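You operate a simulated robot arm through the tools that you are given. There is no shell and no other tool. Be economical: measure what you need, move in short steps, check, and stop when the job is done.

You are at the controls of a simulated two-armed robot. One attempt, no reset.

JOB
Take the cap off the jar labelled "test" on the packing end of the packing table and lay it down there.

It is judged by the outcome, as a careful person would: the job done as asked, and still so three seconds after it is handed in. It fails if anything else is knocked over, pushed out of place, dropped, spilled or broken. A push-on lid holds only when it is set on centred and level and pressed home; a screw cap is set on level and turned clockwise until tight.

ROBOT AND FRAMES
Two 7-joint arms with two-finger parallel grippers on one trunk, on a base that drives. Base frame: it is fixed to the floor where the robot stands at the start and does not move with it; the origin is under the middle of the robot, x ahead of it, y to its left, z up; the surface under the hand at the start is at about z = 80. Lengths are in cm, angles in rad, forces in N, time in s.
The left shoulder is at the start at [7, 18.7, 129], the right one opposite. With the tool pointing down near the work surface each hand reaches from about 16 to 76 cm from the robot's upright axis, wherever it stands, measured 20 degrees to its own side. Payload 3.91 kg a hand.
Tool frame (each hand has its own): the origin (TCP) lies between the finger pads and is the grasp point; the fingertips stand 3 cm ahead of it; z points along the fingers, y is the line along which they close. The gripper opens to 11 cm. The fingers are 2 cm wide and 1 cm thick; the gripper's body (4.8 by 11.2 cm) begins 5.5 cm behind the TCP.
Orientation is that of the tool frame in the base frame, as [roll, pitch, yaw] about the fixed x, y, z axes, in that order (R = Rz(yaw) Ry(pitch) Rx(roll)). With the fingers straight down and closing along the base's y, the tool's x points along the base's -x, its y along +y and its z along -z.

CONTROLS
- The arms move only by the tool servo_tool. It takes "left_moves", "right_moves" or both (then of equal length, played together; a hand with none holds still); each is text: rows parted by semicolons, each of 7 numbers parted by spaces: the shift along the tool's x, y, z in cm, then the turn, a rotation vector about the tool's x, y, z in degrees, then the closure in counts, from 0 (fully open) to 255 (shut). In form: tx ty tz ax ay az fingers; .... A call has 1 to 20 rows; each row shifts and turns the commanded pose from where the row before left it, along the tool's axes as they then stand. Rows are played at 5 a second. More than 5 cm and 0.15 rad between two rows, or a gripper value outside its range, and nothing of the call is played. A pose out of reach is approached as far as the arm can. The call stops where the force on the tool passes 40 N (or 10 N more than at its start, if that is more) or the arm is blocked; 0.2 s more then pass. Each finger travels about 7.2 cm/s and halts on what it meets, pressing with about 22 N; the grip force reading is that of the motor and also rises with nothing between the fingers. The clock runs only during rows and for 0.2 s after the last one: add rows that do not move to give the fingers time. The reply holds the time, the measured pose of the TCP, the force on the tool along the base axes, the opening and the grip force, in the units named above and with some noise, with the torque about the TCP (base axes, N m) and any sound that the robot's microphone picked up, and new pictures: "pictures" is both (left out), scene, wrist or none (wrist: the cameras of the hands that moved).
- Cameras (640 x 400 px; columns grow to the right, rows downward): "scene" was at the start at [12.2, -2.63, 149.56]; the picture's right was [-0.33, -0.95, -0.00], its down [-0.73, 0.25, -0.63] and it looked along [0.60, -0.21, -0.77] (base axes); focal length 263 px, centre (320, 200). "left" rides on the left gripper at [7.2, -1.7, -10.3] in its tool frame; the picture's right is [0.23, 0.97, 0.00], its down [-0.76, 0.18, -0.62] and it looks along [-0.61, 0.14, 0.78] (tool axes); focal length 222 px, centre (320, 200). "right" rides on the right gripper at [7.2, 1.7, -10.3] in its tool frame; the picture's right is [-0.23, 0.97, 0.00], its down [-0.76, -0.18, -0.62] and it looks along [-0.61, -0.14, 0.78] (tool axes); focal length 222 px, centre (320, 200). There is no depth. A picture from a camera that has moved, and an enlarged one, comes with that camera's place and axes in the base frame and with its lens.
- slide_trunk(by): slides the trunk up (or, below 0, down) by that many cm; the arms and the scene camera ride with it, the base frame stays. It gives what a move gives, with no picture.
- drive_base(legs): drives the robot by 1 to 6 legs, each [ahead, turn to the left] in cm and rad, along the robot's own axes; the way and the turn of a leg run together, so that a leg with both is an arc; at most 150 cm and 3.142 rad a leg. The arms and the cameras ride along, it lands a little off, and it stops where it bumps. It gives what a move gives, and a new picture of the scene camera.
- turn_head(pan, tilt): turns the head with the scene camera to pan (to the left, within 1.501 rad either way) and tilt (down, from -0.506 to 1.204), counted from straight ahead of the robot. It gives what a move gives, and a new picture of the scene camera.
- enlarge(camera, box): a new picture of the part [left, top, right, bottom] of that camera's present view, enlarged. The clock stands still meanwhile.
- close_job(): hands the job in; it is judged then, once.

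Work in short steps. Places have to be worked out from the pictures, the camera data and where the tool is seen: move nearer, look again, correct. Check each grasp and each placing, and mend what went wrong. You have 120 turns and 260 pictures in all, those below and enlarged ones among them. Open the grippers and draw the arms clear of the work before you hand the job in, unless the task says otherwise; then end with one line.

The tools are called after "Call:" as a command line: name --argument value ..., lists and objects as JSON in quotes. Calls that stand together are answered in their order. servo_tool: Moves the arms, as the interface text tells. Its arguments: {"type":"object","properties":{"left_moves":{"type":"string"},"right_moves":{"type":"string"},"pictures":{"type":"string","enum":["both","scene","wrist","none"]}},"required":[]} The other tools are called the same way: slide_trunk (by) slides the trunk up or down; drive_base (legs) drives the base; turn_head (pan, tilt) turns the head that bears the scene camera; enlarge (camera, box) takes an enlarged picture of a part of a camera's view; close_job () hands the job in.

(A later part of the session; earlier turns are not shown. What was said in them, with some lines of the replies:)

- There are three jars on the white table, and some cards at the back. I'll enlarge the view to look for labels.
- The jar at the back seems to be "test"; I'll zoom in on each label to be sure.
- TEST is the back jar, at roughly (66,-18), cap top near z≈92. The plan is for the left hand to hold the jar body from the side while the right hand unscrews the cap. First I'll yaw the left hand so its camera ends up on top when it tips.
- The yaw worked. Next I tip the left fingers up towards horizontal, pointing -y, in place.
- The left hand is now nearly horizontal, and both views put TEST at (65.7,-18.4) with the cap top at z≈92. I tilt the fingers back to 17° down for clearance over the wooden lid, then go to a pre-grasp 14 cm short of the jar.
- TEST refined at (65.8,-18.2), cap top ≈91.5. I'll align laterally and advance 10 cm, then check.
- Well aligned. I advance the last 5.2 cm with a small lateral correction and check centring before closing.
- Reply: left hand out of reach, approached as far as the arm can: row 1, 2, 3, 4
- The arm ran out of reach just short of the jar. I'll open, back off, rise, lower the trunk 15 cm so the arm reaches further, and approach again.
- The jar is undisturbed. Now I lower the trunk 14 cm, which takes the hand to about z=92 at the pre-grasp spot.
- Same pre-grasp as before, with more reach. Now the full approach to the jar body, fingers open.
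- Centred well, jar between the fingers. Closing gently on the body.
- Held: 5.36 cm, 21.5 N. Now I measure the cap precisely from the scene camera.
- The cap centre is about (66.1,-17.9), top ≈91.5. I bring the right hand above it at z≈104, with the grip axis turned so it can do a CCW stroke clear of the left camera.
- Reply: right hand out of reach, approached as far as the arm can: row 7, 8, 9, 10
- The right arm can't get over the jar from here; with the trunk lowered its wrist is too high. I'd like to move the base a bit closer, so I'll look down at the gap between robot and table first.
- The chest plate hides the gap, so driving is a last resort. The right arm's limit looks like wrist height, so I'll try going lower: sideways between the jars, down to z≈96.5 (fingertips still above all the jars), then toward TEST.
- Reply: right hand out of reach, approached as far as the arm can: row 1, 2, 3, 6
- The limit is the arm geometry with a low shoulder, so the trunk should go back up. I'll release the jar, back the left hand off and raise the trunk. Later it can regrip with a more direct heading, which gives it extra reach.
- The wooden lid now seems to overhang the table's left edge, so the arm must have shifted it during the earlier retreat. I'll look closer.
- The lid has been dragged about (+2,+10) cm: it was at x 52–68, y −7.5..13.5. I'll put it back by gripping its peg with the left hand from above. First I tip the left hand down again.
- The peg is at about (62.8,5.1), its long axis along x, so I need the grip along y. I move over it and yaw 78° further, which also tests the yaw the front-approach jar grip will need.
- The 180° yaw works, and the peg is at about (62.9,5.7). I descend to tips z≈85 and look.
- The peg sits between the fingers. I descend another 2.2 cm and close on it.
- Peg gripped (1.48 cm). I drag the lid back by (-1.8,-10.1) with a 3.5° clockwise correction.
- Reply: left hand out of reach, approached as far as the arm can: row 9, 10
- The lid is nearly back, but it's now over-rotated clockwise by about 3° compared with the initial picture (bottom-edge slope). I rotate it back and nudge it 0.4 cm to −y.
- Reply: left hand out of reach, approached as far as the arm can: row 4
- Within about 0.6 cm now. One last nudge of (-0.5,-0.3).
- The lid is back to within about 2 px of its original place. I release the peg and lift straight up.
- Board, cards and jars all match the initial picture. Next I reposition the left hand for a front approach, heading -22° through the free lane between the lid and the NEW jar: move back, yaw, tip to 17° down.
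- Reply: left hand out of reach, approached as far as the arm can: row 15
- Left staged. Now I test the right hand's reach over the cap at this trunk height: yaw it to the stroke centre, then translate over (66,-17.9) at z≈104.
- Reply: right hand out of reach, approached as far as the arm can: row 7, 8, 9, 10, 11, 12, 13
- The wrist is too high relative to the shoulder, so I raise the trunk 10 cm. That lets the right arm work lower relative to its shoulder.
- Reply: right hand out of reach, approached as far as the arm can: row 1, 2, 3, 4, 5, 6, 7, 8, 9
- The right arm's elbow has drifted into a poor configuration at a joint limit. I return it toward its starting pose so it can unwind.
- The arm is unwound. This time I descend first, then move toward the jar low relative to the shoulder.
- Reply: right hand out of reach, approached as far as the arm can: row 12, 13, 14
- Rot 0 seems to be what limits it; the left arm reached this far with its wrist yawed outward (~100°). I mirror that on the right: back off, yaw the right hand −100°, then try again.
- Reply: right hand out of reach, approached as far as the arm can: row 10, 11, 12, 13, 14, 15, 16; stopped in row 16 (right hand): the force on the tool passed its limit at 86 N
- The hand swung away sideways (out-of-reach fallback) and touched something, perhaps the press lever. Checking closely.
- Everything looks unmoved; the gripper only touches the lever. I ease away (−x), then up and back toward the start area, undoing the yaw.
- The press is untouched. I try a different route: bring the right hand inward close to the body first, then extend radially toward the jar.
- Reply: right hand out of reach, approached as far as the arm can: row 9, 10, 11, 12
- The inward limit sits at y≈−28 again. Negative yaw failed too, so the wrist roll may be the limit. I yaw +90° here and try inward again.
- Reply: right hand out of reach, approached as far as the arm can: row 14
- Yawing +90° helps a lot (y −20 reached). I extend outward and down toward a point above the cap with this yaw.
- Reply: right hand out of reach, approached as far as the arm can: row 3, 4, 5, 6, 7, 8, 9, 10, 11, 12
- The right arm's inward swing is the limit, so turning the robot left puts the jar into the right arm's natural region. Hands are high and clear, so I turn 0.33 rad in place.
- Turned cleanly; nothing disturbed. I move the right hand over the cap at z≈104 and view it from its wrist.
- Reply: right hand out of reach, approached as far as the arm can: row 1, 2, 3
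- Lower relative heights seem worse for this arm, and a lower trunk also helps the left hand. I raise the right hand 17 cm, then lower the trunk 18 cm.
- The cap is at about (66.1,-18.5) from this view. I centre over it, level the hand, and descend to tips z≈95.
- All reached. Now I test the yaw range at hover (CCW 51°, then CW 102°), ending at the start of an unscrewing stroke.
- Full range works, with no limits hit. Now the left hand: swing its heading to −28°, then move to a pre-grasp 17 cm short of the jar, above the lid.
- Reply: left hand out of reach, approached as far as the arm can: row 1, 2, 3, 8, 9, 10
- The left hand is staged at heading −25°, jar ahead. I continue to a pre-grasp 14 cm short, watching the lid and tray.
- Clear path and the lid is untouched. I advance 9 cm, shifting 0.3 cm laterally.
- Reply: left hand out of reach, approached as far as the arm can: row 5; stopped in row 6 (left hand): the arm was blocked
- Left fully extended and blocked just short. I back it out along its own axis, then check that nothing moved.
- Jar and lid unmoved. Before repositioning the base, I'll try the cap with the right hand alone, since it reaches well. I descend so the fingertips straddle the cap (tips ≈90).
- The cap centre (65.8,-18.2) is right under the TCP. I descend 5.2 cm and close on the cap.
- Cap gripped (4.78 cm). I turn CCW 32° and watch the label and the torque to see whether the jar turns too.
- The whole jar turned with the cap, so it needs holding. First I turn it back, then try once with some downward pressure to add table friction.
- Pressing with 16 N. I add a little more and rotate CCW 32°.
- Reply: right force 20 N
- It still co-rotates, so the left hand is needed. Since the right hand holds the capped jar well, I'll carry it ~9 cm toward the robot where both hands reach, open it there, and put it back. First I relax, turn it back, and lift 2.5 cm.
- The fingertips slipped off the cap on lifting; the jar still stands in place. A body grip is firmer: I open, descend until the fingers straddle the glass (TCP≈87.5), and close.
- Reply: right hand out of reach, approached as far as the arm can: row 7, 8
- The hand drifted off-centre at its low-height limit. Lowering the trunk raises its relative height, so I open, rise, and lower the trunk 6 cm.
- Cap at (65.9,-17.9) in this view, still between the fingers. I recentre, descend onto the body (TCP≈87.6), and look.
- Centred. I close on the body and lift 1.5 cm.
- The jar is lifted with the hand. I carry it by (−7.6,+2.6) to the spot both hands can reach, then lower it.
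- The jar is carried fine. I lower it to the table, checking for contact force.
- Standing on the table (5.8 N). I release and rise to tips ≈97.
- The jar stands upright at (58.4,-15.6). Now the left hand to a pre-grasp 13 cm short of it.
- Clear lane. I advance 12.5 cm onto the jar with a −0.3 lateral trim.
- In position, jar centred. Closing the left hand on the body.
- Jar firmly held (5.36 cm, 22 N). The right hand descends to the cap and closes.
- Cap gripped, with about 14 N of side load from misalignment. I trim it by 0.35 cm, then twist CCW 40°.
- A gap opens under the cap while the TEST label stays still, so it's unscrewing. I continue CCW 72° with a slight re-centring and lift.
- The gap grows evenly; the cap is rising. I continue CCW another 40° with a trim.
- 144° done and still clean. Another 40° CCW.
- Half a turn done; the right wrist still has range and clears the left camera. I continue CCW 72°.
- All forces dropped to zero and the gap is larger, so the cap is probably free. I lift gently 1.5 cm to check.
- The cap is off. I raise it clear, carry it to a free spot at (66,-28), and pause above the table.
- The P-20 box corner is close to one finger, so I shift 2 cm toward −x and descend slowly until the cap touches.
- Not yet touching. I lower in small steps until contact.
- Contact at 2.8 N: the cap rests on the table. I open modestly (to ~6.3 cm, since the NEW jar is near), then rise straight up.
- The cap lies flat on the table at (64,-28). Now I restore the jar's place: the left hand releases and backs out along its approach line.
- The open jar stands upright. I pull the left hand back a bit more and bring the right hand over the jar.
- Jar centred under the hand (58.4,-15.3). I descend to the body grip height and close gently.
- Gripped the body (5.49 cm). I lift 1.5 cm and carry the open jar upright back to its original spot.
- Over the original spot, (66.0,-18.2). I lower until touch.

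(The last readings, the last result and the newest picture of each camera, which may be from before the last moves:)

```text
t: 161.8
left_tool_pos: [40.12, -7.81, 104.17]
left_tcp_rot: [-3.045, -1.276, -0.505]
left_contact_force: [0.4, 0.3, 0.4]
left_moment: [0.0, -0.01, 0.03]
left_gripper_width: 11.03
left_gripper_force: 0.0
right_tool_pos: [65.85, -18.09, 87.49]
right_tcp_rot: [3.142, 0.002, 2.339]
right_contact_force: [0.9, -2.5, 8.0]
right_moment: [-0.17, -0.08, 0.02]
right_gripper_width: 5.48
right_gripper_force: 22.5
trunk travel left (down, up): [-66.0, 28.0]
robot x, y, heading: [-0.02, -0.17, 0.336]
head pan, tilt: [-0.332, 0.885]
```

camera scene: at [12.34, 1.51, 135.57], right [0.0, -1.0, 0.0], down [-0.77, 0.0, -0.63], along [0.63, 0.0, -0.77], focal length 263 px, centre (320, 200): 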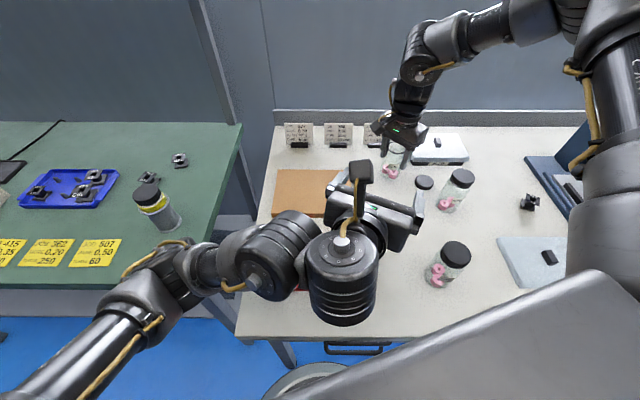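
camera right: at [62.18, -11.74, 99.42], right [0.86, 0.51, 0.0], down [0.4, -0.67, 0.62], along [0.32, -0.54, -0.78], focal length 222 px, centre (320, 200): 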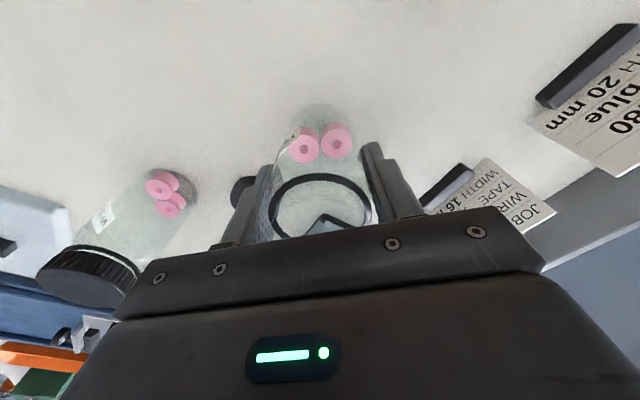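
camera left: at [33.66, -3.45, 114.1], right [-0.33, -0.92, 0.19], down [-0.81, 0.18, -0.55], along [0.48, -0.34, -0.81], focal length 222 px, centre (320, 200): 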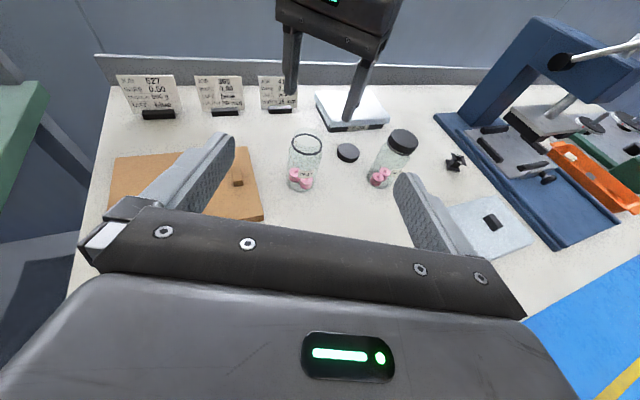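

Touching at 8 N. I ease up 0.1 cm, open, and rise.

Call:
servo_tool --right_moves "0 0 -0.1 0 0 0 230;0 0 0 0 0 0 160;0 0 0 0 0 0 110;0 0 0 0 0 0 80;0 0 0 0 0 0 80;0 0 -2 0 0 0 80;0 0 -3 0 0 0 80;0 0 -4 0 0 0 80;0 0 -4 0 0 0 80;0 0 -4 0 0 0 80;0 0 -4 0 0 0 80;0 0 0 0 0 0 80" --left_moves "0 0 0 0 0 0 0;0 0 0 0 0 0 0;0 0 0 0 0 0 0;0 0 0 0 0 0 0;0 0 0 0 0 0 0;2 0 0 0 0 0 0;2 0 0 0 0 0 0;2 0 0 0 0 0 0;2 0 0 0 0 0 0;2 0 0 0 0 0 0;0 0 0 0 0 0 0;0 0 0 0 0 0 0" --pictures "both"

Call:
enlarge --camera "scene" --box '[250, 100, 500, 300]'

```text
t: 164.4
left_tool_pos: [43.13, -8.8, 113.68]
left_tcp_rot: [-3.031, -1.273, -0.51]
left_contact_force: [0.5, -0.7, -0.1]
left_moment: [-0.02, 0.0, -0.01]
left_gripper_width: 11.01
left_gripper_force: 0.1
right_tool_pos: [66.2, -18.1, 108.43]
right_tcp_rot: [-3.14, -0.001, 2.339]
right_contact_force: [-1.1, 0.4, 0.4]
right_moment: [0.02, 0.0, 0.01]
right_gripper_width: 7.55
right_gripper_force: 0.0
trunk travel left (down, up): [-66.0, 28.0]
robot x, y, heading: [-0.2, -0.19, 0.335]
head pan, tilt: [-0.332, 0.885]
camera scene: at [12.39, 1.45, 135.56], right [0.0, -1.0, 0.0], down [-0.77, 0.0, -0.63], along [0.63, 0.0, -0.77], focal length 263 px, centre (320, 200)
camera right: at [62.42, -11.83, 118.68], right [0.86, 0.51, 0.0], down [0.4, -0.67, 0.62], along [0.32, -0.54, -0.78], focal length 222 px, centre (320, 200)
camera left: at [36.63, -4.47, 123.67], right [-0.32, -0.93, 0.18], down [-0.82, 0.17, -0.55], along [0.48, -0.33, -0.81], focal length 222 px, centre (320, 200)
```

scene: 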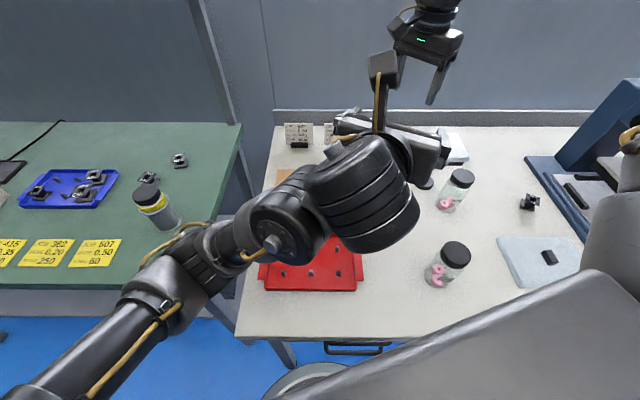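
right: 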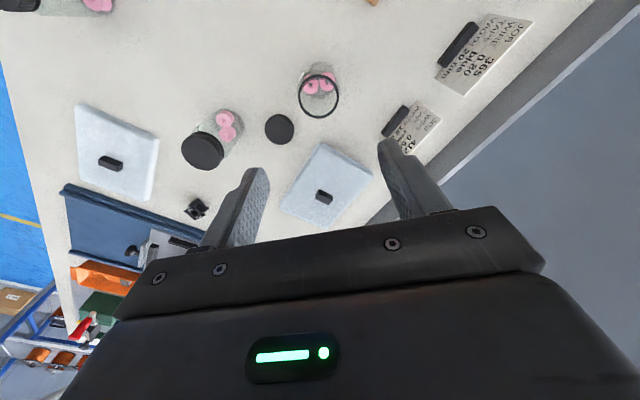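
left: 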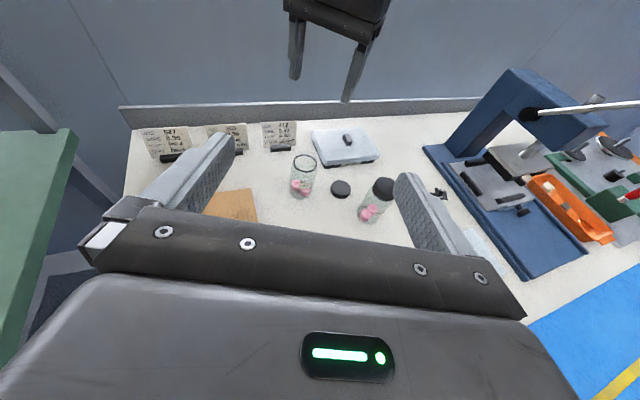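

```text
2.00 times, centred on (375, 200) of scene
camera zoom: at [12.39, 1.45, 135.56], right [0.0, -1.0, 0.0], down [-0.77, 0.0, -0.63], along [0.63, 0.0, -0.77], focal length 525 px, centre (210, 200)
```

zoom: 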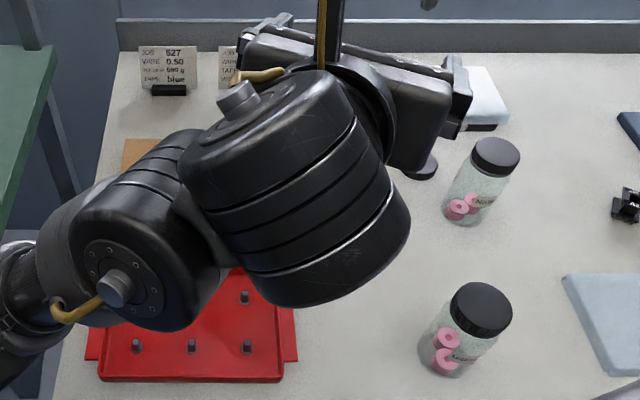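

The jar is back in place, cap beside it. I draw the arms clear: trunk up, left hand up and to the left, then a final check.

Call:
slide_trunk --by 14

Call:
servo_tool --left_moves "0 -3 -1 0 0 0 0;0 -3 -1 0 0 0 0;0 -3 -1 0 0 0 0;0 -3 -1 0 0 0 0;0 -3 -1 0 0 0 0;0 -3 0 0 0 0 0;0 0 0 0 0 0 0" --pictures "scene"

Call:
enlarge --camera "scene" --box '[250, 120, 500, 320]'

```text
t: 166.1
left_tool_pos: [43.19, -8.6, 127.59]
left_tcp_rot: [-3.026, -1.272, -0.512]
left_contact_force: [0.4, -0.3, 0.2]
left_moment: [0.02, -0.06, -0.01]
left_gripper_width: 11.02
left_gripper_force: 0.0
right_tool_pos: [66.26, -18.27, 122.32]
right_tcp_rot: [-3.14, 0.0, 2.339]
right_contact_force: [0.1, 0.1, -0.7]
right_moment: [0.01, 0.0, 0.0]
right_gripper_width: 7.56
right_gripper_force: 0.1
trunk travel left (down, up): [-80.0, 14.0]
robot x, y, heading: [0.28, 0.48, 0.333]
head pan, tilt: [-0.332, 0.885]
```

```text
t: 167.9
left_tool_pos: [45.12, 8.58, 127.83]
left_tcp_rot: [-2.835, -1.237, -0.623]
left_contact_force: [-0.7, -0.3, -0.1]
left_moment: [-0.01, 0.01, -0.01]
left_gripper_width: 10.99
left_gripper_force: 0.1
left hand out of reach, approached as far as the arm can: row 5, 6
right_tool_pos: [66.42, -18.13, 122.34]
right_tcp_rot: [-3.14, 0.0, 2.338]
right_contact_force: [0.8, -0.2, 0.3]
right_moment: [0.0, 0.0, -0.02]
right_gripper_width: 7.53
right_gripper_force: 0.1
trunk travel left (down, up): [-80.0, 14.0]
robot x, y, heading: [-0.04, -0.16, 0.333]
head pan, tilt: [-0.332, 0.885]
stopped in row 7 (left hand): the arm was blocked; the commanded pose is now the measured one
camera scene: at [12.35, 1.52, 149.56], right [0.0, -1.0, 0.0], down [-0.77, 0.0, -0.63], along [0.63, 0.0, -0.77], focal length 263 px, centre (320, 200)
```

scene: 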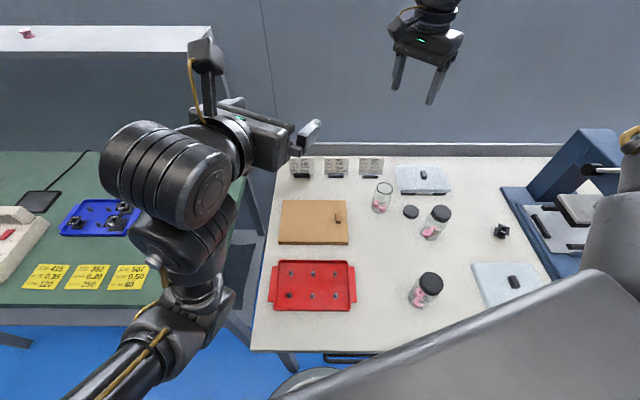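

```text
2.00 times, centred on (375, 220) of scene
camera zoom: at [12.35, 1.52, 149.56], right [0.0, -1.0, 0.0], down [-0.77, 0.0, -0.63], along [0.63, 0.0, -0.77], focal length 525 px, centre (210, 160)
```

zoom: 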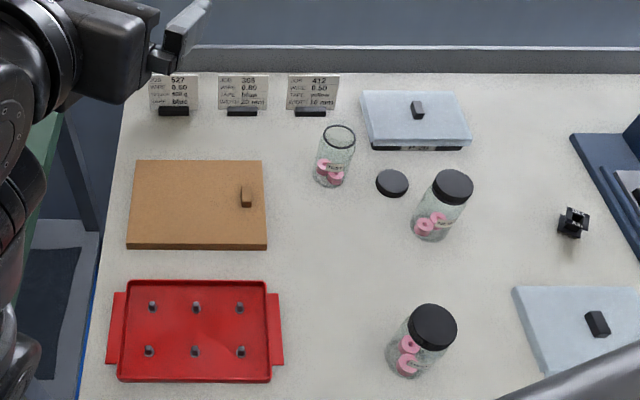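

Everything is in place: jar open and upright, cap flat beside it, lid, tray and other jars undisturbed. I open the right gripper fully and hand in.

Call:
servo_tool --right_moves "0 0 0 0 0 0 0;0 0 0 0 0 0 0;0 0 0 0 0 0 0" --pictures "none"

Call:
close_job

```text
t: 168.7
left_tool_pos: [45.06, 8.73, 127.7]
left_tcp_rot: [-2.838, -1.235, -0.619]
left_contact_force: [-0.3, 0.4, -0.1]
left_moment: [0.01, -0.02, 0.02]
left_gripper_width: 11.01
left_gripper_force: 0.0
right_tool_pos: [66.21, -18.13, 122.39]
right_tcp_rot: [-3.141, 0.0, 2.337]
right_contact_force: [-0.3, 0.8, -0.9]
right_moment: [-0.01, 0.0, 0.02]
right_gripper_width: 10.99
right_gripper_force: 0.1
trunk travel left (down, up): [-80.0, 14.0]
robot x, y, heading: [0.11, 0.03, 0.336]
head pan, tilt: [-0.332, 0.885]
```

```text
The job is handed in.
```

The "test" jar's cap is off and lying flat about 10 cm from the jar on the packing end; the jar stands open and upright at its original spot after I moved it about 8 cm to open it. On the way the left arm dragged the wooden lid about 10 cm, and I put it back to within a few millimetres by the pictures; the right hand also bumped the press lever, which did not move.
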